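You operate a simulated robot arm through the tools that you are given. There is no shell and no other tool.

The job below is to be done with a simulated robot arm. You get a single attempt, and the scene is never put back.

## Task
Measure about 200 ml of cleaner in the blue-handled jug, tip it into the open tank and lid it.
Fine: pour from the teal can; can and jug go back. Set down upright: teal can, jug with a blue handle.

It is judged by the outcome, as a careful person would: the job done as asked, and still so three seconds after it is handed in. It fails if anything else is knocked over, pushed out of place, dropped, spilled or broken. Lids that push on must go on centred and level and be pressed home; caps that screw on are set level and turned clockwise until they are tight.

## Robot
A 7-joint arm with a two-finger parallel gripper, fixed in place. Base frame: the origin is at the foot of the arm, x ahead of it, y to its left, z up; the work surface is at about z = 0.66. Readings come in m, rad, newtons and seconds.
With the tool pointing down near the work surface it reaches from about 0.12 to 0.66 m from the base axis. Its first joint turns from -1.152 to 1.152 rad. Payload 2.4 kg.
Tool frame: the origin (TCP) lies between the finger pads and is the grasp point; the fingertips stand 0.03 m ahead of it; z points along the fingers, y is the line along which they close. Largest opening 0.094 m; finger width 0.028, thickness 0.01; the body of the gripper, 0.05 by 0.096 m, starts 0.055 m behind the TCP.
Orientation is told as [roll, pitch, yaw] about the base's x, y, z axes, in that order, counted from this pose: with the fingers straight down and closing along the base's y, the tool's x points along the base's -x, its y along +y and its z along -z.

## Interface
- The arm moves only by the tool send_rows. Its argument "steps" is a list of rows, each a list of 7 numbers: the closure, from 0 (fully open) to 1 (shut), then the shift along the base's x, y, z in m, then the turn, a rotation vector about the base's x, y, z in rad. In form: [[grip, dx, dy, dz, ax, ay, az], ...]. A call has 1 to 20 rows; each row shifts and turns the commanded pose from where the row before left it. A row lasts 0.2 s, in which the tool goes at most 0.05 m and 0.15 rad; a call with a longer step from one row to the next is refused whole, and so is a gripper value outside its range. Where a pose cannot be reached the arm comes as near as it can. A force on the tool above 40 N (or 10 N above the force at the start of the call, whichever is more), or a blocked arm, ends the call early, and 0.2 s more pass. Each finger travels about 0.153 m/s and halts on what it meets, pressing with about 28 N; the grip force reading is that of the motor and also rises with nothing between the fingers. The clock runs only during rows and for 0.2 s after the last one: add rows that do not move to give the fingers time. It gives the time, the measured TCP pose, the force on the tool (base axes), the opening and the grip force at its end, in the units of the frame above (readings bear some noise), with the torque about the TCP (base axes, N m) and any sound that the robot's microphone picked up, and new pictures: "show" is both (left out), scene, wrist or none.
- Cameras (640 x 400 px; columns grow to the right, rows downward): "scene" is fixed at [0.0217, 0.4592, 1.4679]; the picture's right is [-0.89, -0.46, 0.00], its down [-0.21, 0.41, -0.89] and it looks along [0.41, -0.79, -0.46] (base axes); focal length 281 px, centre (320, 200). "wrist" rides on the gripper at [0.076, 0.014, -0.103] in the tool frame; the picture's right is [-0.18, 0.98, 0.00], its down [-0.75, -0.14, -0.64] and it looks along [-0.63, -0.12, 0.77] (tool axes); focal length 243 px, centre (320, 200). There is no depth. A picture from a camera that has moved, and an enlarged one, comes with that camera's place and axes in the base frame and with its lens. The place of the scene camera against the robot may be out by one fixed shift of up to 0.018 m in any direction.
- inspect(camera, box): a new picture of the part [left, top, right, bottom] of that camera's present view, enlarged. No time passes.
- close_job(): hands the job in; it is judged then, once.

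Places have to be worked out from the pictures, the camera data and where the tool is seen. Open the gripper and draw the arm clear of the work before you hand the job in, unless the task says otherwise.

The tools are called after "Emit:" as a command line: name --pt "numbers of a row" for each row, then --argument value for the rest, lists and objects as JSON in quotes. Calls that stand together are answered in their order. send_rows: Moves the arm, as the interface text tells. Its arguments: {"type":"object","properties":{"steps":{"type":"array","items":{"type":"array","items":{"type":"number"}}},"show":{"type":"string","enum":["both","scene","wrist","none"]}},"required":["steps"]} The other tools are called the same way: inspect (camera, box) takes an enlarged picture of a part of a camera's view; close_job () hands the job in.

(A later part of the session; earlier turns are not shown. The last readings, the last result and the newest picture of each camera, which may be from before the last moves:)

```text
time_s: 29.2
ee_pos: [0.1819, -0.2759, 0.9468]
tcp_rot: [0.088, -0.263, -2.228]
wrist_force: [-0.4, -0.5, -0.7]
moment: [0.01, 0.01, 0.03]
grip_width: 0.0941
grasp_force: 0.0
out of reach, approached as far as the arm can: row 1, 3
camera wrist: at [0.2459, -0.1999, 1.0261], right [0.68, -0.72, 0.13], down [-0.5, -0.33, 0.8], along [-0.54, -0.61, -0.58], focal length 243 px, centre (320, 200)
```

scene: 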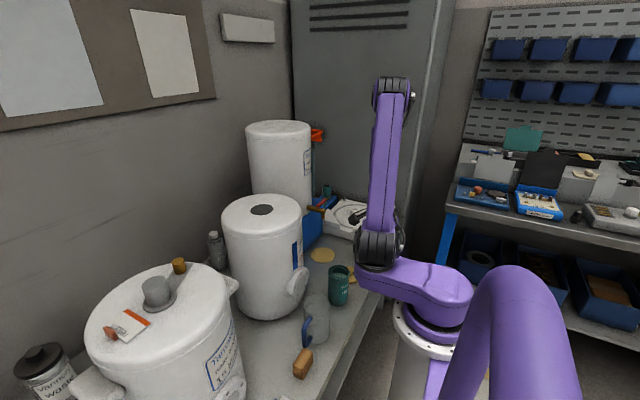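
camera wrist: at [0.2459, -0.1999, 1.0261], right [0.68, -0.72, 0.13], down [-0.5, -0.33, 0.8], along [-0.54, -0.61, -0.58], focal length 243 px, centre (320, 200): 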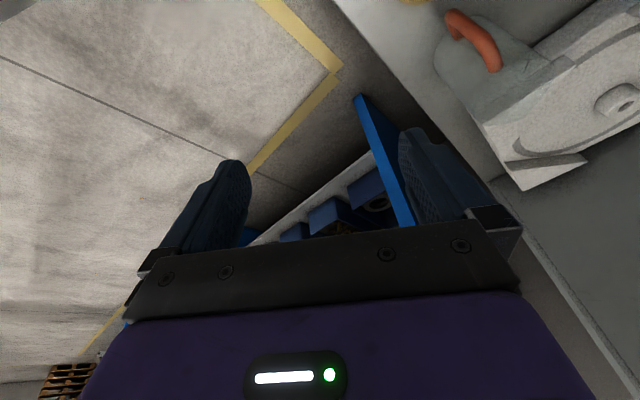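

The arm's joint configuration drifted to a limit: the tool strayed back toward the base at (0.18, -0.28, 0.95) in open air without touching anything. I'll move up and outward to a roomy area and level the tool there.

Emit:
send_rows --pt "0 0.03 0.01 0.03 0 0 0" --pt "0 0.03 0.01 0.03 0 0 0" --pt "0 0.03 0.01 0.03 0 0 0" --pt "0 0.03 0.01 0.03 0 0 0" --pt "0 0.0 0.0 0.03 0.131 -0.0455 0" --pt "0 0.0 0.0 0.0 0.131 -0.0455 0"

```text
time_s: 30.6
ee_pos: [0.3032, -0.2372, 1.0967]
tcp_rot: [0.0, 0.003, -2.216]
wrist_force: [-0.5, 0.0, 0.1]
moment: [-0.02, 0.03, 0.0]
grip_width: 0.0939
grasp_force: 0.0
camera wrist: at [0.3593, -0.1838, 1.1993], right [0.67, -0.74, 0.0], down [-0.57, -0.52, 0.64], along [-0.47, -0.43, -0.77], focal length 243 px, centre (320, 200)
```

scene: 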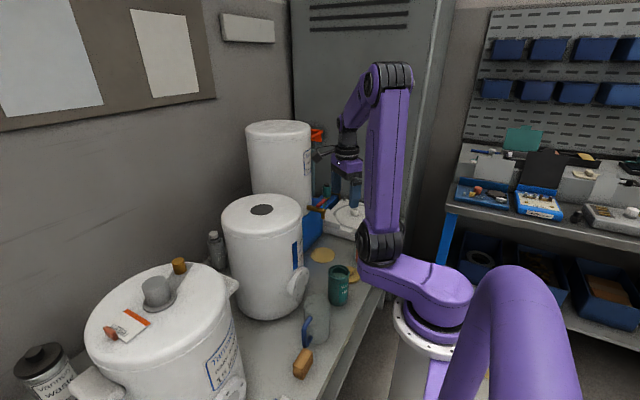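
wrist: 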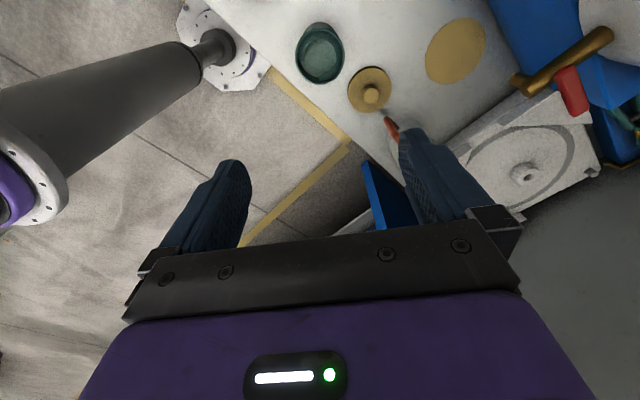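

The tool is level again with yaw -127°, so the yaw range exists. I'll dry-run the pour tilt from this configuration, high above the jug.

Emit:
send_rows --pt "0.2 -0.003 0.029 -0.01 -0.1046 0.0788 0" --pt "0.2 -0.003 0.029 -0.01 -0.1046 0.0788 0" --pt "0.2 -0.003 0.029 -0.01 -0.1046 0.0788 0" --pt "0.2 -0.003 0.029 -0.01 -0.1046 0.0788 0" --show "scene"

Emit:
send_rows --pt "0.2 0 0 -0.04 0 0 0" --pt "0.2 0 0 -0.04 0 0 0" --pt "0.2 0 0 -0.04 0 0 0" --pt "0.2 0 0 -0.04 0 0 0" --show "scene"

```text
time_s: 31.6
ee_pos: [0.2904, -0.1199, 1.0571]
tcp_rot: [0.0, -0.524, -2.217]
wrist_force: [1.0, -0.5, -1.0]
moment: [0.0, 0.01, 0.01]
grip_width: 0.075
grasp_force: 0.1
```

scene: 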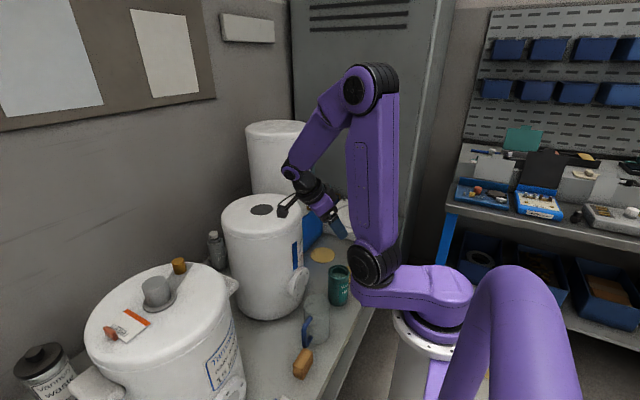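

```text
time_s: 32.6
ee_pos: [0.2905, -0.1196, 0.895]
tcp_rot: [0.0, -0.522, -2.217]
wrist_force: [-0.1, 0.5, 0.2]
moment: [-0.02, 0.02, -0.01]
grip_width: 0.075
grasp_force: 0.0
```

scene: 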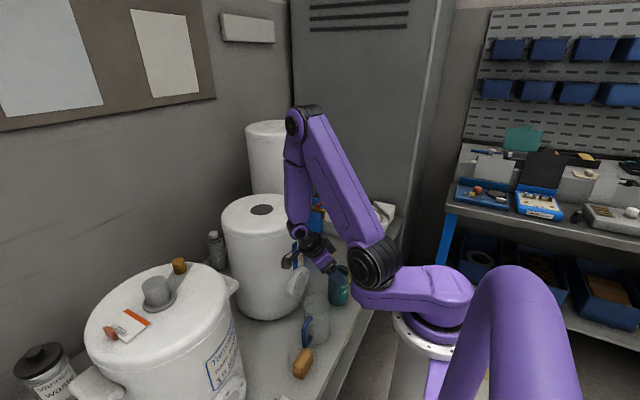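

Fully reachable at z 0.895 with 30° tilt. I'll go on to the actual planned pour spot (0.277, -0.120, 0.83) and then tilt to about 65° there, still empty-handed.

Emit:
send_rows --pt "0.2 -0.007 0 -0.033 0 0 0" --pt "0.2 -0.007 0 -0.032 0 0 0" --show "none"

Emit:
send_rows --pt "0.2 0 0 0.003 -0.0958 0.0722 0" --pt "0.2 0 0 0.003 -0.0958 0.0722 0" --pt "0.2 0 0 0.003 -0.0958 0.0722 0" --pt "0.2 0 0 0.003 -0.0958 0.0722 0" --pt "0.2 0 0 0.003 -0.0958 0.0722 0"

```text
time_s: 33.2
ee_pos: [0.2737, -0.1207, 0.8317]
tcp_rot: [0.001, -0.523, -2.217]
wrist_force: [0.3, 1.0, -0.4]
moment: [0.02, 0.01, -0.02]
grip_width: 0.0752
grasp_force: 0.1
```

```text
time_s: 34.4
ee_pos: [0.2783, -0.1211, 0.8478]
tcp_rot: [-0.01, -1.124, -2.21]
wrist_force: [-0.7, 0.3, -0.1]
moment: [-0.01, 0.0, 0.0]
grip_width: 0.0752
grasp_force: 0.1
out of reach, approached as far as the arm can: row 5
camera wrist: at [0.3639, -0.03, 0.8228], right [0.74, -0.66, 0.16], down [0.04, 0.28, 0.96], along [-0.68, -0.7, 0.24], focal length 243 px, centre (320, 200)
```

scene: 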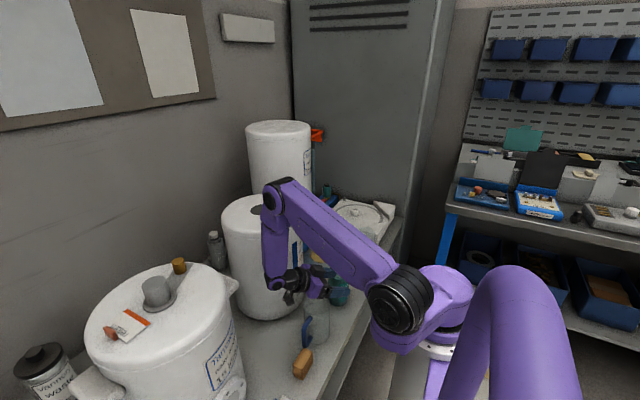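
wrist: 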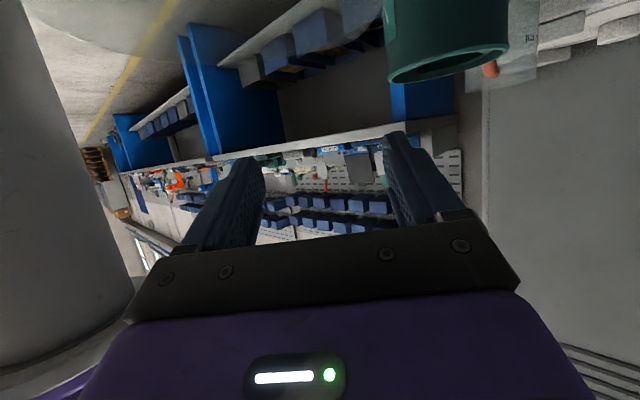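

The spot is reachable up to roughly 64° of tool tilt, just short of comfortable. So I'll grip the can with the tool pre-leaned 15° (giving up to ~79° of can tilt), with the gap within the pour side. Now I retrace the verified path up and away.

Emit:
send_rows --pt "0.2 0 0 0.01 0.0958 -0.0722 0" --pt "0.2 0 0 0.01 0.0958 -0.0722 0" --pt "0.2 0 0 0.01 0.0958 -0.0722 0" --pt "0.2 0 0 0.01 0.0958 -0.0722 0" --pt "0.2 0 0 0.01 0.0958 -0.0722 0" --pt "0.2 0.003 0 0.04 0 0 0" --pt "0.2 0.003 0 0.04 0 0 0" --pt "0.2 0.003 0 0.04 0 0 0" --pt "0.2 0.003 0 0.04 0 0 0" --pt "0.0 0.003 -0.029 0.01 0.1046 -0.0788 0" --pt "0.0 0.003 -0.029 0.01 0.1046 -0.0788 0" --pt "0.0 0.003 -0.029 0.01 0.1046 -0.0788 0" --pt "0.0 0.003 -0.029 0.01 0.0979 -0.0738 0" --show "none"

Emit:
send_rows --pt "0 0 0 0 0 0 0.1437" --pt "0 0 0 0 0 0 0.1437" --pt "0 0 0 0 0 0 0.1437" --pt "0 0 0 0 0 0 0.1437" --pt "0 0 0 0 0 0 0.1437" --pt "0 0 0 0 0 0 0.1437" --pt "0 0 0 0 0 0 0.1437" --pt "0 0 0 0 0 0 0.1437" --pt "0 0 0 0 0 0 0.1437" --pt "0 0 0 0 0 0 0.1437" --pt "0 0 0 0 0 0 0.1437" --pt "0 0 0 0 0 0 0.1437" --pt "0 0 0 0 0 0 0.1437"

```text
time_s: 37.2
ee_pos: [0.3043, -0.2383, 1.0972]
tcp_rot: [0.0, -0.002, -2.217]
wrist_force: [-1.2, -0.3, -0.1]
moment: [0.0, 0.0, 0.0]
grip_width: 0.0937
grasp_force: 0.1
```

```text
time_s: 40.0
ee_pos: [0.3026, -0.2373, 1.0971]
tcp_rot: [0.002, -0.006, -0.347]
wrist_force: [-0.1, 0.3, -0.7]
moment: [0.03, -0.01, 0.04]
grip_width: 0.0939
grasp_force: 0.2
camera wrist: at [0.2339, -0.1972, 1.1986], right [0.51, 0.86, 0.0], down [0.66, -0.39, 0.65], along [0.56, -0.33, -0.76], focal length 243 px, centre (320, 200)
```

scene: 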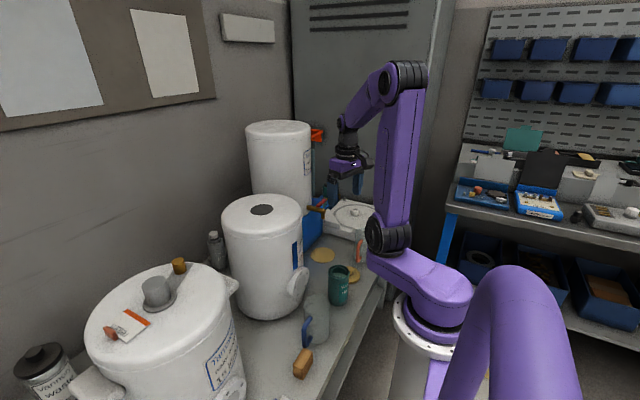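
wrist: 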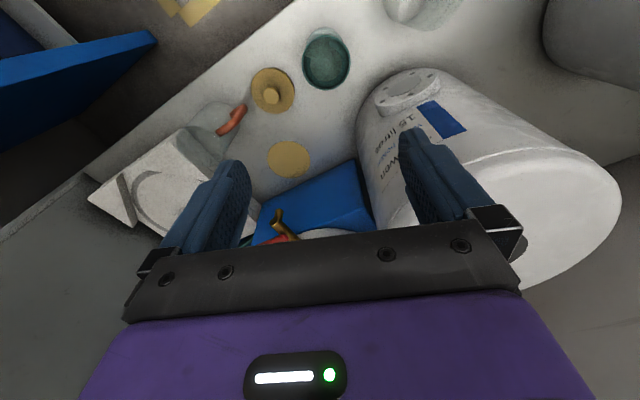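

Level at yaw -20°. I'll pitch the tool 30° so the camera looks straight down and measure the can and jug positions from above.

Emit:
send_rows --pt "0 0.012 0.012 -0.015 0.0445 0.1231 0" --pt "0 0.012 0.012 -0.015 0.0445 0.1231 0" --pt "0 0.012 0.012 -0.015 0.0445 0.1231 0" --pt "0 0.012 0.012 -0.015 0.0445 0.1231 0"

Emit:
inspect --camera "wrist" --box '[240, 60, 460, 240]'

```text
time_s: 41.0
ee_pos: [0.3512, -0.1903, 1.0379]
tcp_rot: [0.0, 0.52, -0.35]
wrist_force: [0.5, -0.8, 0.1]
moment: [0.02, -0.01, -0.03]
grip_width: 0.0939
grasp_force: 0.0
camera wrist: at [0.3408, -0.1701, 1.1642], right [0.49, 0.87, -0.09], down [0.87, -0.47, 0.18], along [0.12, -0.17, -0.98], focal length 243 px, centre (320, 200)
```

scene: 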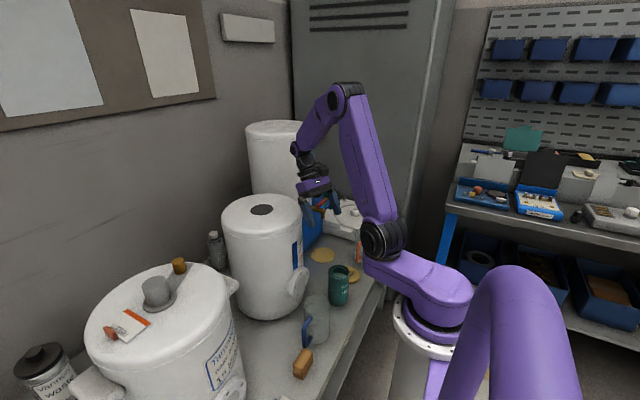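
wrist: 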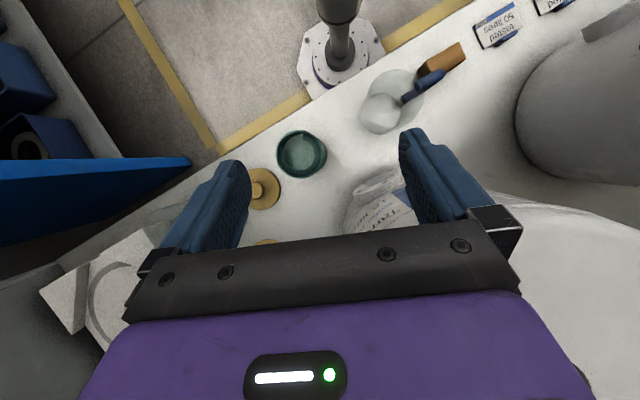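

```text
2.22 times, centred on (350, 150) of wrist
camera zoom: at [0.3408, -0.1701, 1.1642], right [0.49, 0.87, -0.09], down [0.87, -0.47, 0.18], along [0.12, -0.17, -0.98], focal length 539 px, centre (253, 311)
```

zoom: 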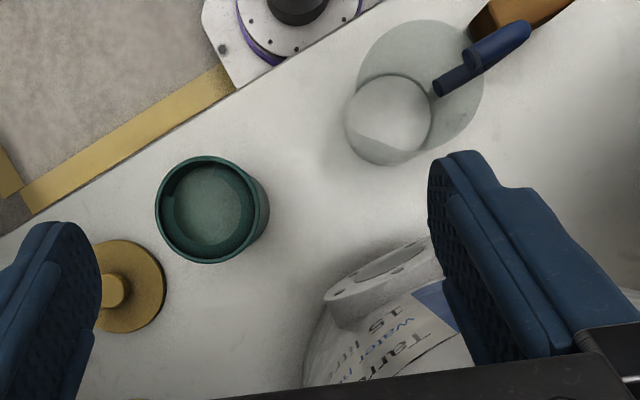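

Clear top view. I'll zoom on the can and jug individually for accurate centres.

Emit:
inspect --camera "wrist" --box '[265, 115, 345, 190]'

Emit:
inspect --camera "wrist" --box '[350, 30, 480, 150]'

```text
5.33 times, centred on (305, 152) of wrist
camera zoom: at [0.3408, -0.1701, 1.1642], right [0.49, 0.87, -0.09], down [0.87, -0.47, 0.18], along [0.12, -0.17, -0.98], focal length 1294 px, centre (400, 453)
```

zoom: 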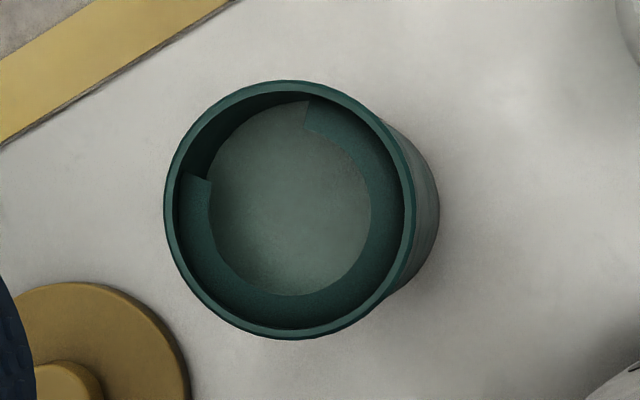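

```text
3.33 times, centred on (415, 90) of wrist
camera zoom: at [0.3408, -0.1701, 1.1642], right [0.49, 0.87, -0.09], down [0.87, -0.47, 0.18], along [0.12, -0.17, -0.98], focal length 809 px, centre (3, 567)
```

zoom: 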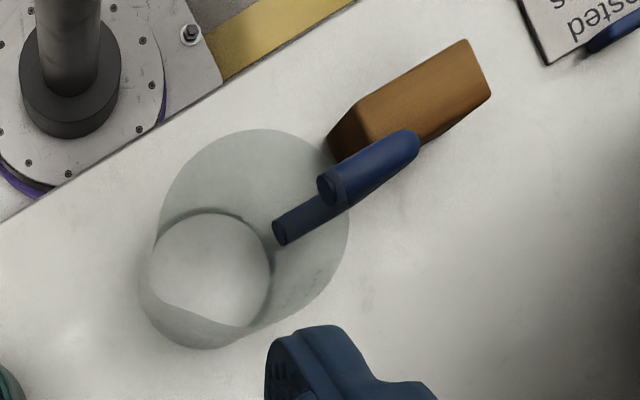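

From the top view: can centre ≈ (0.308, -0.230), rim ≈ 0.075 m across, gap from about 140° to 222°; jug centre ≈ (0.309, -0.067) with rim near z 0.785 and handle at azimuth ≈ 96°. I'll set yaw -10° and a 15° lean and come down to z 0.87 over the can.

Emit:
send_rows --pt "0 -0.0086 -0.0079 -0.0336 -0.0446 -0.122 0" --pt "0 -0.0086 -0.0079 -0.0336 -0.0446 -0.122 0" --pt "0 -0.0086 -0.0079 -0.0336 0 0 0.0875" --pt "0 -0.0086 -0.0079 -0.0336 0 0 0.0875" --pt "0 -0.0086 -0.0079 -0.0336 0 0 0"

```text
time_s: 42.2
ee_pos: [0.3097, -0.2288, 0.8681]
tcp_rot: [-0.001, 0.257, -0.175]
wrist_force: [1.1, -0.1, -0.3]
moment: [-0.01, 0.0, 0.0]
grip_width: 0.0944
grasp_force: 0.0
camera wrist: at [0.2635, -0.2066, 0.9865], right [0.35, 0.94, -0.05], down [0.85, -0.29, 0.43], along [0.39, -0.19, -0.9], focal length 243 px, centre (320, 200)
```

scene: 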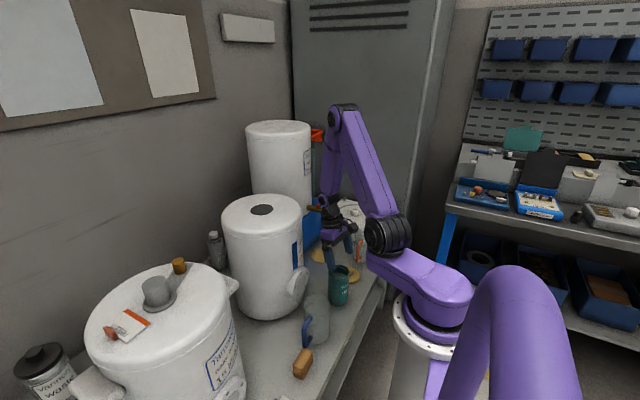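
wrist: 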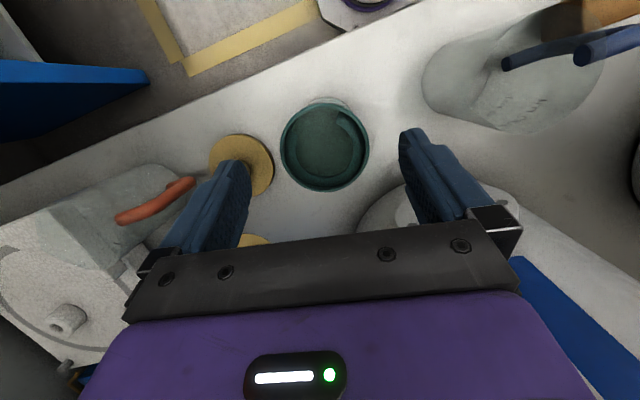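

The can is centred between the fingers at (0.307, -0.229). I'll descend straight to z ≈ 0.749 with the gripper open and watch the force.

Emit:
send_rows --pt "0 -0.002 0 -0.03 0 0 0" --pt "0 0 0 -0.03 0 0 0" --pt "0 0 0 -0.03 0 0 0" --pt "0 0 0 -0.0295 0 0 0"

```text
time_s: 43.2
ee_pos: [0.3058, -0.2297, 0.7501]
tcp_rot: [-0.002, 0.257, -0.176]
wrist_force: [-0.9, -0.5, -0.6]
moment: [0.01, -0.03, 0.0]
grip_width: 0.0941
grasp_force: 0.2
camera wrist: at [0.2592, -0.2073, 0.8671], right [0.35, 0.94, -0.05], down [0.85, -0.29, 0.43], along [0.39, -0.19, -0.9], focal length 243 px, centre (320, 200)
```

scene: 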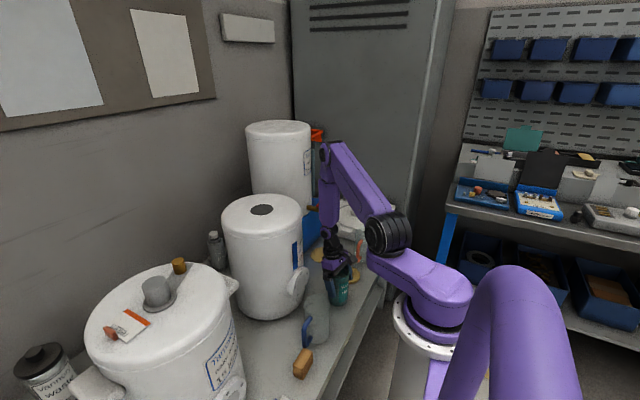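
wrist: 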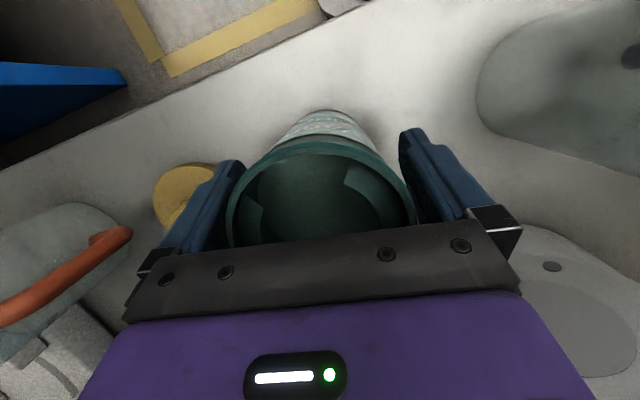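

Both fingers straddle the can evenly. I close the gripper gently in stages, then to full grip force.

Emit:
send_rows --pt "0.15 0 0 0 0 0 0" --pt "0.18 0 0 0 0 0 0" --pt "0.2 0 0 0 0 0 0" --pt "0.22 0 0 0 0 0 0" --pt "0.3 0 0 0 0 0 0" --pt "0.5 0 0 0 0 0 0" --pt "1 0 0 0 0 0 0" --pt "1 0 0 0 0 0 0"

```text
time_s: 45.0
ee_pos: [0.3039, -0.2301, 0.7496]
tcp_rot: [-0.002, 0.256, -0.176]
wrist_force: [-0.6, -1.0, 0.7]
moment: [-0.16, 0.09, -0.02]
grip_width: 0.074
grasp_force: 28.0
camera wrist: at [0.2592, -0.2074, 0.8675], right [0.35, 0.94, -0.05], down [0.85, -0.29, 0.43], along [0.39, -0.19, -0.9], focal length 243 px, centre (320, 200)
```

scene: 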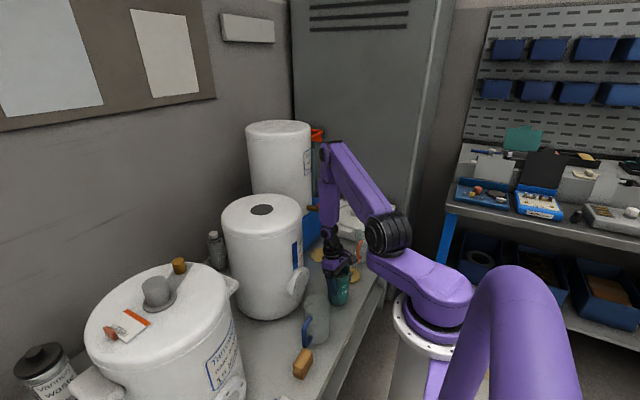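
wrist: 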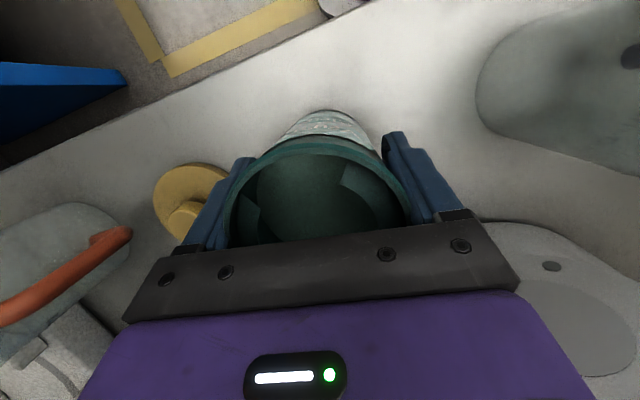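

Gripped at 0.074 m width with 28 N. I lift gently 4 cm and read the weight.

Emit:
send_rows --pt "1 0 0 0.005 0 0 0" --pt "1 0 0 0.015 0 0 0" --pt "1 0 0 0.02 0 0 0" --pt "1 0 0 0 0 0 0" --pt "1 0 0 0 0 0 0"

Emit:
send_rows --pt "1 0 0 0 0 0 0" --show "none"

Emit:
send_rows --pt "1 0 0 0 0 0 0" --show "none"

Emit:
send_rows --pt "1 0 0 0 0 0 0" --show "none"

Emit:
send_rows --pt "1 0 0 0 0 0 0" --show "none"

Emit:
send_rows --pt "1 0 0 0 0 0 0" --show "none"

Emit:
send_rows --pt "1 0 0 0 0 0 0" --show "none"

```text
time_s: 46.2
ee_pos: [0.3058, -0.2296, 0.7899]
tcp_rot: [-0.001, 0.258, -0.176]
wrist_force: [-0.3, -0.3, -3.8]
moment: [-0.04, 0.02, 0.02]
grip_width: 0.0742
grasp_force: 27.7
camera wrist: at [0.2599, -0.2066, 0.9077], right [0.35, 0.94, -0.05], down [0.85, -0.29, 0.43], along [0.39, -0.19, -0.9], focal length 243 px, centre (320, 200)
```

scene: 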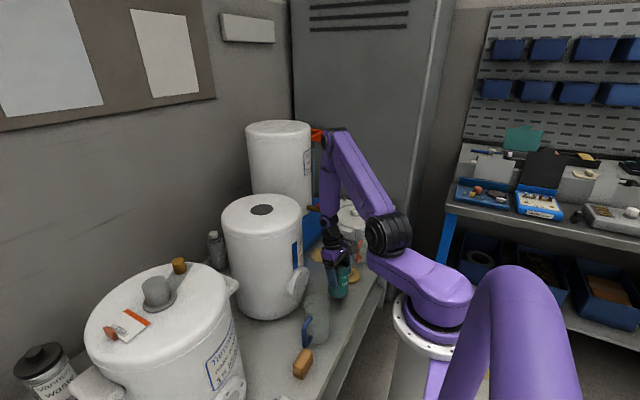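
wrist: 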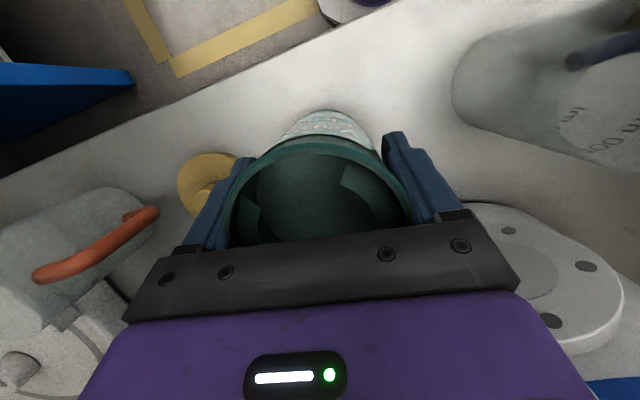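

```text
time_s: 46.6
ee_pos: [0.3054, -0.2289, 0.7888]
tcp_rot: [0.0, 0.256, -0.176]
wrist_force: [1.1, 0.7, -5.1]
moment: [0.0, 0.01, 0.02]
grip_width: 0.0739
grasp_force: 28.4
```

```text
time_s: 47.0
ee_pos: [0.3057, -0.2302, 0.7886]
tcp_rot: [-0.002, 0.257, -0.177]
wrist_force: [-0.7, -0.6, -4.5]
moment: [0.01, 0.0, 0.0]
grip_width: 0.0741
grasp_force: 27.4
```

```text
time_s: 47.4
ee_pos: [0.3054, -0.2296, 0.7899]
tcp_rot: [-0.002, 0.256, -0.177]
wrist_force: [1.0, -0.1, -4.3]
moment: [0.01, 0.01, 0.03]
grip_width: 0.0739
grasp_force: 28.1
```

```text
time_s: 47.8
ee_pos: [0.3058, -0.2295, 0.7897]
tcp_rot: [-0.003, 0.256, -0.178]
wrist_force: [0.1, -0.2, -3.9]
moment: [0.03, 0.0, 0.0]
grip_width: 0.074
grasp_force: 28.0
```

```text
time_s: 48.2
ee_pos: [0.3052, -0.2302, 0.7893]
tcp_rot: [0.0, 0.257, -0.176]
wrist_force: [0.8, -1.2, -4.1]
moment: [0.02, 0.04, 0.02]
grip_width: 0.0742
grasp_force: 28.1
```

```text
time_s: 48.6
ee_pos: [0.3052, -0.2302, 0.7894]
tcp_rot: [-0.001, 0.256, -0.177]
wrist_force: [1.3, 1.3, -4.3]
moment: [-0.01, 0.02, 0.0]
grip_width: 0.0743
grasp_force: 27.7
```

Weight reads about 4.3 N (≈ 437 g). The can is secure and upright. I lift it smoothly to z ≈ 1.06 before turning.

Emit:
send_rows --pt "1 0 0 0.01 0 0 0" --pt "1 0 0 0.02 0 0 0" --pt "1 0 0 0.03 0 0 0" --pt "1 0 0 0.03 0 0 0" --pt "1 0 0 0.03 0 0 0" --pt "1 0 0 0.03 0 0 0" --pt "1 0 0 0.03 0 0 0" --pt "1 0 0 0.03 0 0 0" --pt "1 0 -0.003 0.03 0 0 0" --pt "1 0 -0.003 0.02 0 0 0" --pt "1 0 0 0.01 0 0 0" --pt "1 0 0 0 -0.0112 -0.0633 0" --pt "1 0 0 0 -0.0112 -0.0633 0" --pt "1 0 0 0 -0.0112 -0.0633 0" --pt "1 0 0 0 -0.0112 -0.0633 0"

```text
time_s: 51.8
ee_pos: [0.3055, -0.2348, 1.0596]
tcp_rot: [-0.001, 0.002, -0.175]
wrist_force: [0.5, -0.2, -4.1]
moment: [0.03, 0.0, 0.0]
grip_width: 0.0742
grasp_force: 27.9
camera wrist: at [0.2316, -0.2069, 1.1619], right [0.35, 0.94, 0.0], down [0.72, -0.27, 0.64], along [0.6, -0.23, -0.77], focal length 243 px, centre (320, 200)
```

scene: 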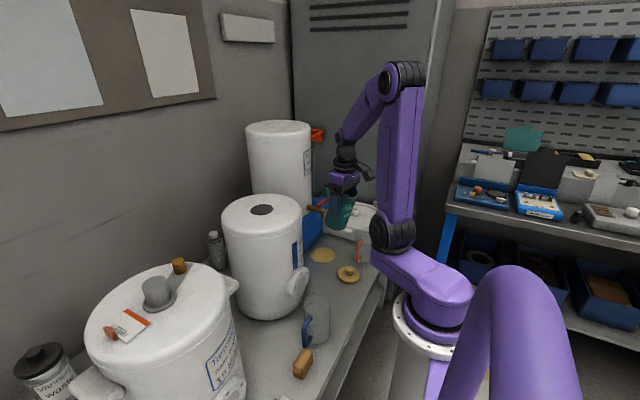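
wrist: 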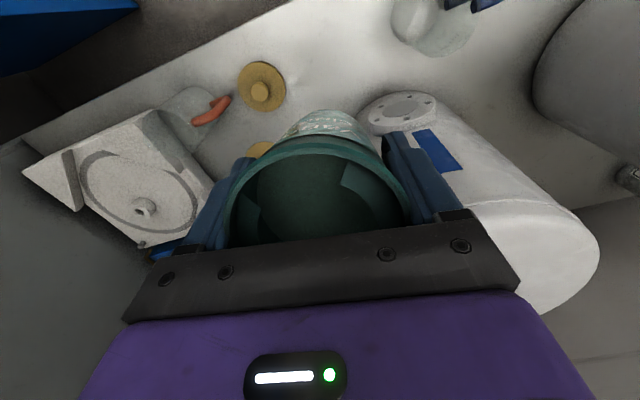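

All steady, the can leaning 15° with no sign of spilling. Now I yaw it by -117° so the gap will face the jug, rising slightly to the height I tested.

Emit:
send_rows --pt "1 0 0 0.0025 0 0 -0.07" --pt "1 0 0 0.0025 0 0 -0.14" --pt "1 0 0 0.0025 0 0 -0.1459" --pt "1 0 0 0.0025 0 0 -0.1459" --pt "1 0 0 0.0025 0 0 -0.1459" --pt "1 0 0 0.0025 0 0 -0.1459" --pt "1 0 0 0.0025 0 0 -0.1459" --pt "1 0 0 0.0025 0 0 -0.1459" --pt "1 0 0 0.0025 0 0 -0.1459" --pt "1 0 0 0.0025 0 0 -0.1459" --pt "1 0 0 0.0025 0 0 -0.1459" --pt "1 0 0 0.0025 0 0 -0.1459" --pt "1 0 0 0.0025 0 0 -0.1459" --pt "1 0 0 0.0025 0 0 -0.1459" --pt "1 0 0 0 0 0 -0.08"

```text
time_s: 55.0
ee_pos: [0.3061, -0.2336, 1.0946]
tcp_rot: [-0.001, 0.001, -2.218]
wrist_force: [-0.2, -0.8, -4.1]
moment: [0.03, -0.05, 0.01]
grip_width: 0.0741
grasp_force: 27.8
camera wrist: at [0.3621, -0.1823, 1.1969], right [0.67, -0.74, 0.0], down [-0.57, -0.52, 0.64], along [-0.48, -0.43, -0.77], focal length 243 px, centre (320, 200)
```

scene: 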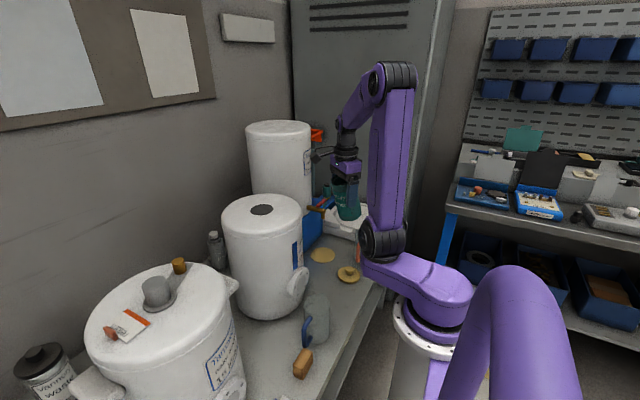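
wrist: 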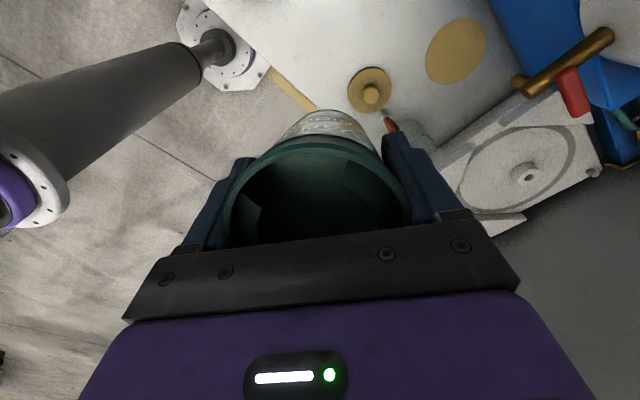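

The gap now faces azimuth ≈ 53°. I move toward the jug at height with 15° more tilt (can at 30°, below the flow angle).

Emit:
send_rows --pt "1 -0.004 0.012 -0.006 -0.0209 0.0158 0" --pt "1 -0.0066 0.0205 -0.012 -0.0419 0.0315 0" --pt "1 -0.0066 0.0205 -0.012 -0.0419 0.0315 0" --pt "1 -0.0066 0.0205 -0.012 -0.0419 0.0315 0" --pt "1 -0.0066 0.0205 -0.012 -0.0419 0.0315 0" --pt "1 -0.0066 0.0195 -0.012 -0.0209 0.0158 0"

```text
time_s: 56.4
ee_pos: [0.268, -0.1227, 1.0275]
tcp_rot: [0.0, -0.264, -2.218]
wrist_force: [0.1, -0.3, -3.3]
moment: [0.09, -0.04, -0.04]
grip_width: 0.0739
grasp_force: 27.8
camera wrist: at [0.3387, -0.0508, 1.1066], right [0.68, -0.73, 0.05], down [-0.45, -0.36, 0.82], along [-0.58, -0.57, -0.58], focal length 243 px, centre (320, 200)
```

scene: 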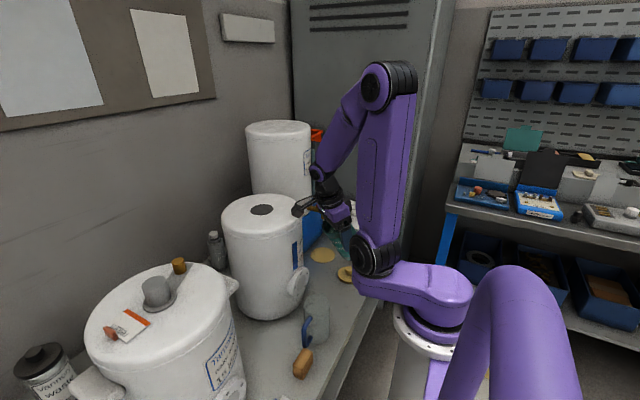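
wrist: 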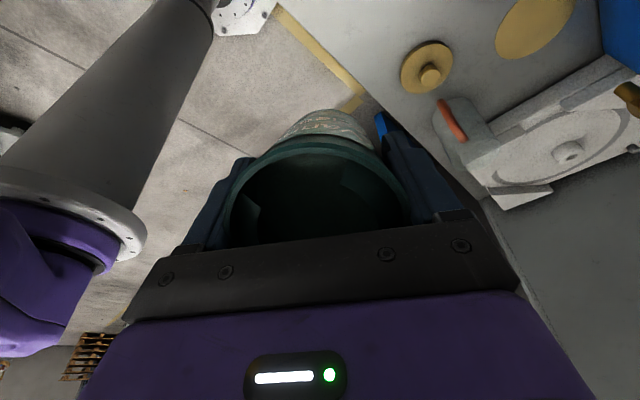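

No reach warning; the can sits at 30° over the near side of the jug. I descend in steps toward z ≈ 0.85.

Emit:
send_rows --pt "1 0 0.0005 -0.015 0 0 0" --pt "1 0 0.0005 -0.03 0 0 0" --pt "1 0 0.0005 -0.03 0 0 0" --pt "1 0 0.0005 -0.03 0 0 0" --pt "1 0 0.0005 -0.025 0 0 0"

```text
time_s: 57.6
ee_pos: [0.2684, -0.1189, 0.8987]
tcp_rot: [0.0, -0.261, -2.218]
wrist_force: [0.1, 0.4, -4.5]
moment: [0.06, -0.02, 0.01]
grip_width: 0.0742
grasp_force: 27.5
camera wrist: at [0.3388, -0.0469, 0.9779], right [0.68, -0.73, 0.05], down [-0.45, -0.36, 0.82], along [-0.58, -0.57, -0.58], focal length 243 px, centre (320, 200)
```

scene: 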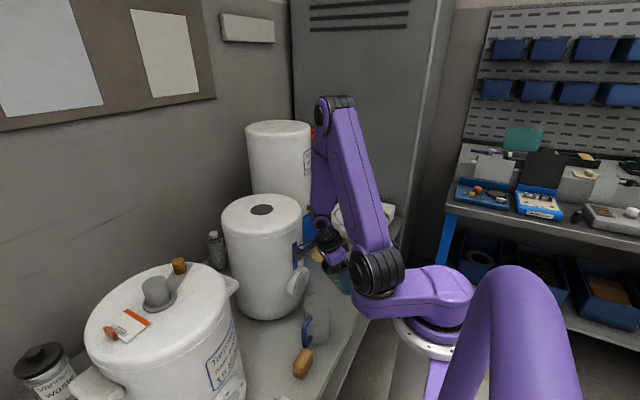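
wrist: 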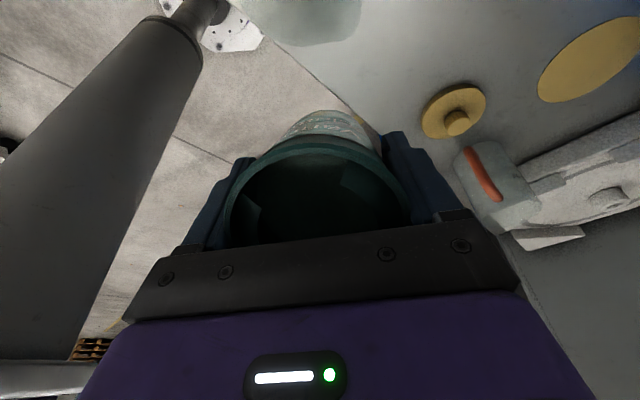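

I check the can-to-jug alignment from the scene camera and look for the jug rim in the wrist view.

Emit:
inspect --camera "scene" --box '[290, 220, 400, 360]'

Emit:
inspect --camera "wrist" --box '[200, 0, 440, 150]'

```text
2.86 times, centred on (345, 290) of scene
camera zoom: at [0.0217, 0.4591, 1.4679], right [-0.89, -0.46, 0.0], down [-0.21, 0.41, -0.89], along [0.41, -0.79, -0.46], focal length 802 px, centre (249, -57)
```

zoom: 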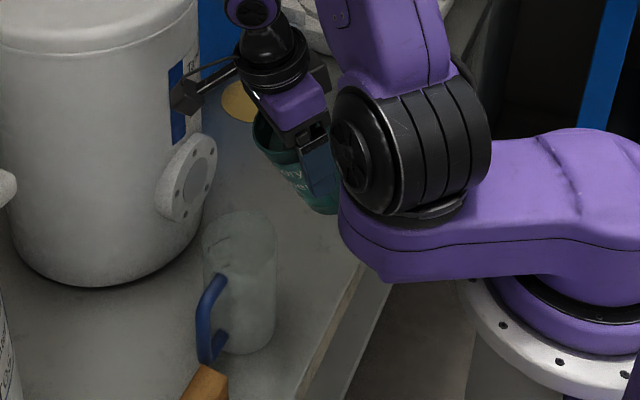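

```text
2.67 times, centred on (320, 75) of wrist
camera zoom: at [0.3388, -0.0469, 0.9779], right [0.68, -0.73, 0.05], down [-0.45, -0.36, 0.82], along [-0.58, -0.57, -0.58], focal length 647 px, centre (320, 533)
```

zoom: 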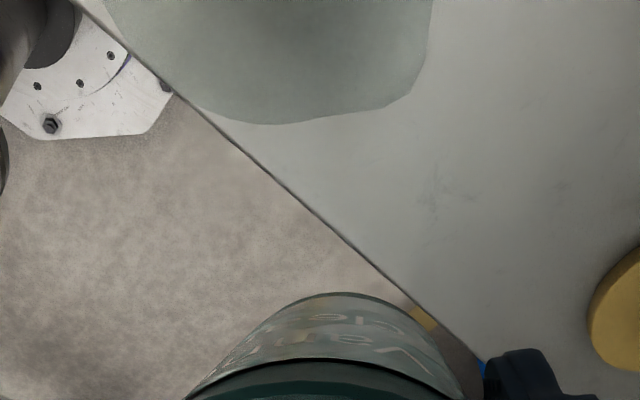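

The jug's near rim edge computes to (0.278, -0.097), consistent with the jug centre at (0.309, -0.067) and rim z ≈ 0.785. I lower so the lip sits ~5 cm above the rim and inside its near edge, then tilt the can to 40°.

Emit:
send_rows --pt "1 0.0005 -0.001 -0.025 0 0 0" --pt "1 0 0 -0.025 0 0 0" --pt "1 0 0 -0.015 0 0 0" --pt "1 0 0 0.003 -0.0465 0.035 0" --pt "1 0 0 0.003 -0.0465 0.035 0" --pt "1 0 0 0.003 -0.0465 0.035 0" --pt "1 0 0 0 0 0 0"

Emit:
inspect --camera "scene" --box '[290, 230, 400, 360]'

```text
time_s: 59.2
ee_pos: [0.27, -0.1193, 0.8427]
tcp_rot: [-0.003, -0.439, -2.216]
wrist_force: [-0.5, 0.1, -4.8]
moment: [0.09, -0.07, -0.01]
grip_width: 0.0741
grasp_force: 27.9
camera wrist: at [0.3471, -0.0387, 0.9029], right [0.68, -0.73, 0.08], down [-0.36, -0.24, 0.9], along [-0.63, -0.64, -0.43], focal length 243 px, centre (320, 200)
```

scene: 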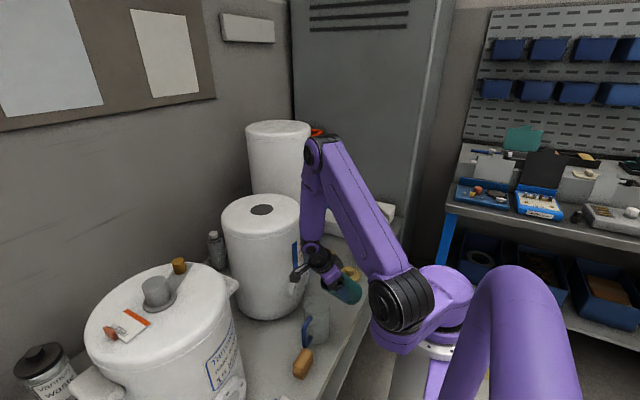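
wrist: 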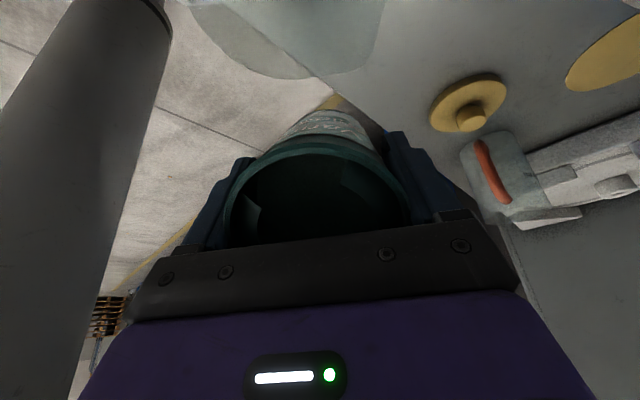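

```text
3.08 times, centred on (345, 295) of scene
camera zoom: at [0.0217, 0.4591, 1.4679], right [-0.89, -0.46, 0.0], down [-0.21, 0.41, -0.89], along [0.41, -0.79, -0.46], focal length 864 px, centre (243, -92)
```

zoom: 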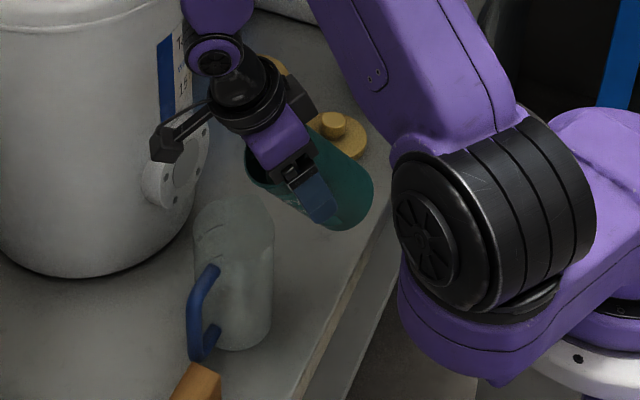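

The lip is over the jug's near half and no liquid has left yet (≈ 4.5 N). I keep tilting in small steps to about 48°, holding the lip in place.

Emit:
send_rows --pt "1 0 0 0.0016 -0.0279 0.021 0" --pt "1 0 0 0.0016 -0.0279 0.021 0" --pt "1 0 0 0.0016 -0.0279 0.021 0" --pt "1 0 0 0.0016 -0.0279 0.021 0" --pt "1 0 0 0 0 0 0" --pt "1 0 0 0 0 0 0" --show "wrist"

Emit:
inspect --camera "scene" --box '[300, 240, 370, 350]'

```text
time_s: 60.6
ee_pos: [0.2694, -0.1201, 0.8489]
tcp_rot: [0.0, -0.576, -2.217]
wrist_force: [-0.7, -0.4, -3.8]
moment: [0.05, -0.07, 0.03]
grip_width: 0.0741
grasp_force: 28.1
camera wrist: at [0.3517, -0.0328, 0.8935], right [0.69, -0.72, 0.1], down [-0.28, -0.14, 0.95], along [-0.66, -0.68, -0.3], focal length 243 px, centre (320, 200)
```

wrist: 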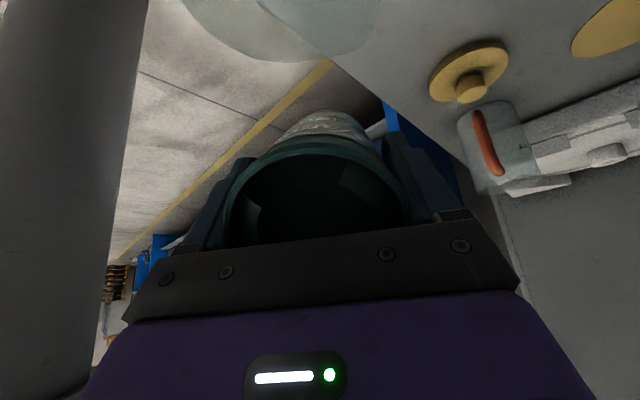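

```text
3.64 times, centred on (335, 295) of scene
camera zoom: at [0.0217, 0.4591, 1.4679], right [-0.89, -0.46, 0.0], down [-0.21, 0.41, -0.89], along [0.41, -0.79, -0.46], focal length 1021 px, centre (266, -146)
```

zoom: 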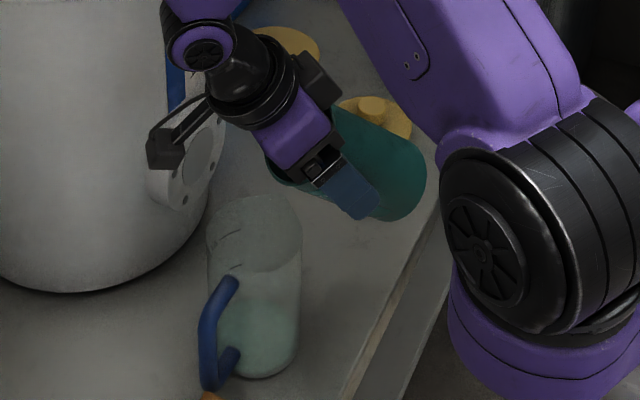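

Liquid has begun collecting in the jug (greenish tint). I zoom in hard on the jug to read the level against the marks.

Emit:
inspect --camera "scene" --box '[318, 290, 340, 345]'

Emit:
send_rows --pt "1 0 0 0 0 0 0" --pt "1 0 0 0 0 0 0" --show "none"

Emit:
send_rows --pt "1 0 0 0 0 0 0" --show "none"

Emit:
send_rows --pt "1 0 0 0 0 0 0" --show "none"

Emit:
inspect --camera "scene" --box '[315, 285, 345, 345]'

```text
7.27 times, centred on (329, 318) of scene
camera zoom: at [0.0217, 0.4591, 1.4679], right [-0.89, -0.46, 0.0], down [-0.21, 0.41, -0.89], along [0.41, -0.79, -0.46], focal length 2042 px, centre (254, -654)
```

zoom: 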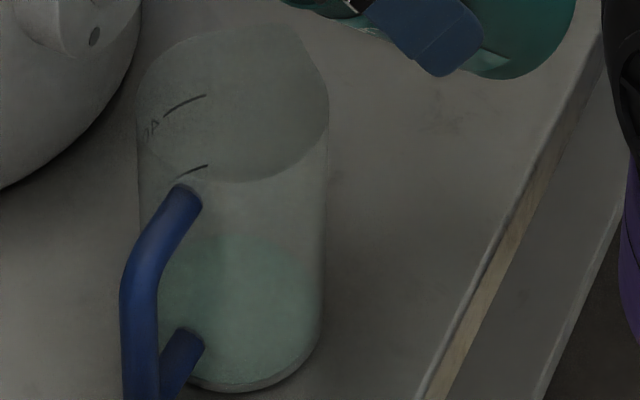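

```text
time_s: 61.2
ee_pos: [0.2684, -0.1209, 0.8496]
tcp_rot: [-0.001, -0.575, -2.218]
wrist_force: [-0.3, 0.1, -4.7]
moment: [0.07, -0.07, -0.01]
grip_width: 0.0741
grasp_force: 28.0
```

```text
time_s: 61.6
ee_pos: [0.2692, -0.1194, 0.8499]
tcp_rot: [-0.002, -0.575, -2.217]
wrist_force: [0.4, -0.1, -4.3]
moment: [0.04, -0.06, -0.02]
grip_width: 0.074
grasp_force: 27.4
```

```text
time_s: 62.0
ee_pos: [0.27, -0.1202, 0.8491]
tcp_rot: [-0.001, -0.577, -2.216]
wrist_force: [-0.2, 0.4, -5.0]
moment: [0.05, -0.05, 0.0]
grip_width: 0.0744
grasp_force: 28.4
```

```text
6.67 times, centred on (330, 315) of scene
camera zoom: at [0.0217, 0.4591, 1.4679], right [-0.89, -0.46, 0.0], down [-0.21, 0.41, -0.89], along [0.41, -0.79, -0.46], focal length 1872 px, centre (253, -567)
```

zoom: 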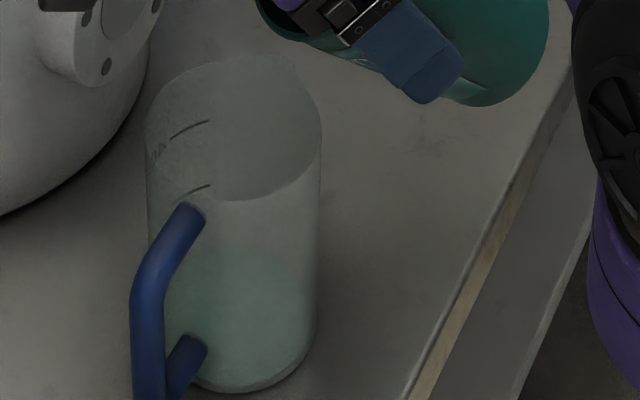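

Only a thin layer (well under 30 ml) is in the jug, and calibrating on the two marks gives about 62 zoom-pixels per 200 ml. I tilt on slowly to about 57° and hold, then re-read.

Emit:
send_rows --pt "1 0.0002 0.0002 0.0012 -0.0209 0.0158 0" --pt "1 0.0002 0.0002 0.0012 -0.0209 0.0158 0" --pt "1 0.0002 0.0002 0.0012 -0.0209 0.0158 0" --pt "1 0.0002 0.0002 0.0012 -0.0209 0.0158 0" --pt "1 0.0002 0.0002 0.0012 -0.0209 0.0158 0" --pt "1 0.0002 0.0002 0.0012 -0.0209 0.0158 0" --pt "1 0 0 0 0 0 0" --pt "1 0 0 0 0 0 0" --pt "1 0 0 0 0 0 0" --show "wrist"

Emit:
inspect --camera "scene" --box '[315, 285, 345, 345]'

```text
time_s: 64.0
ee_pos: [0.2706, -0.1193, 0.8562]
tcp_rot: [-0.001, -0.735, -2.216]
wrist_force: [-0.1, -0.7, -3.4]
moment: [0.07, -0.07, 0.0]
grip_width: 0.0744
grasp_force: 27.7
camera wrist: at [0.3562, -0.0269, 0.8806], right [0.7, -0.7, 0.12], down [-0.19, -0.02, 0.98], along [-0.69, -0.71, -0.15], focal length 243 px, centre (320, 200)
```

wrist: 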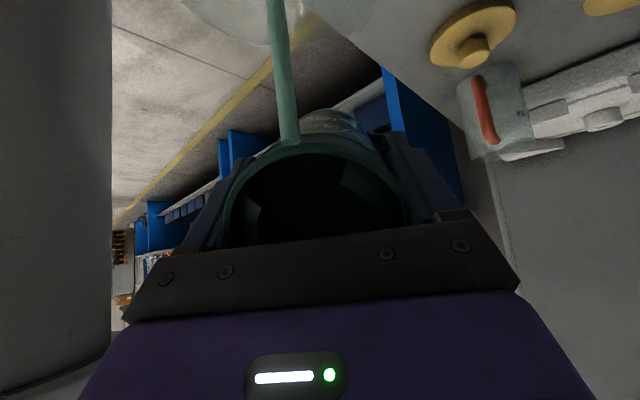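

```text
6.67 times, centred on (330, 315) of scene
camera zoom: at [0.0217, 0.4591, 1.4679], right [-0.89, -0.46, 0.0], down [-0.21, 0.41, -0.89], along [0.41, -0.79, -0.46], focal length 1872 px, centre (253, -567)
```

zoom: 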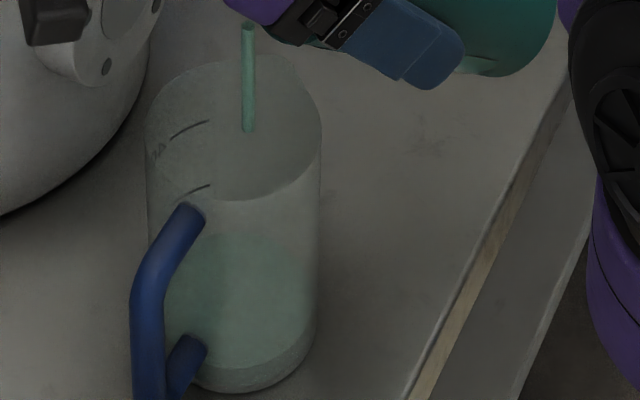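

A thin steady stream is landing inside the jug, and the level is rising (~50 ml). I hold still here and keep watching the level.

Emit:
send_rows --pt "1 0 0 0 0 0 0" --pt "1 0 0 0 0 0 0" --pt "1 0 0 0 0 0 0" --pt "1 0 0 0 0 0 0" --show "wrist"

Emit:
inspect --camera "scene" --box '[315, 285, 345, 345]'

```text
time_s: 65.0
ee_pos: [0.2713, -0.1176, 0.8564]
tcp_rot: [-0.001, -0.736, -2.216]
wrist_force: [0.5, 0.5, -3.5]
moment: [0.08, -0.05, -0.02]
grip_width: 0.0742
grasp_force: 28.0
camera wrist: at [0.3562, -0.0269, 0.8806], right [0.7, -0.7, 0.12], down [-0.19, -0.02, 0.98], along [-0.69, -0.71, -0.15], focal length 243 px, centre (320, 200)
```

wrist: 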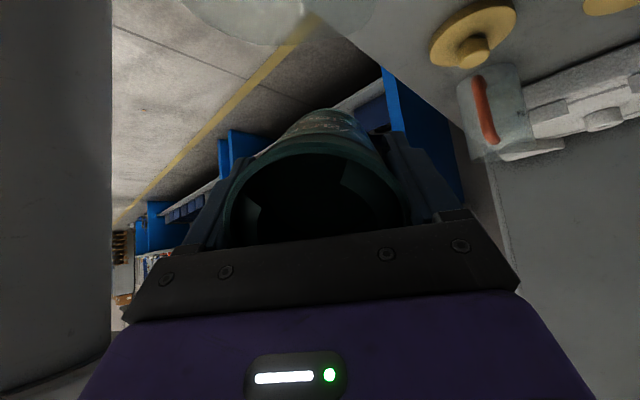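

```text
6.67 times, centred on (330, 315) of scene
camera zoom: at [0.0217, 0.4591, 1.4679], right [-0.89, -0.46, 0.0], down [-0.21, 0.41, -0.89], along [0.41, -0.79, -0.46], focal length 1872 px, centre (253, -567)
```

zoom: 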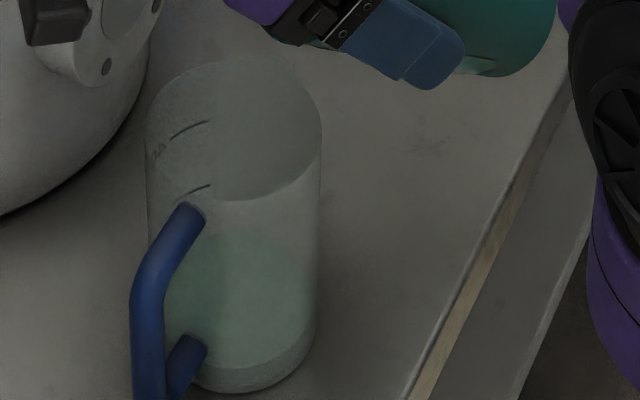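

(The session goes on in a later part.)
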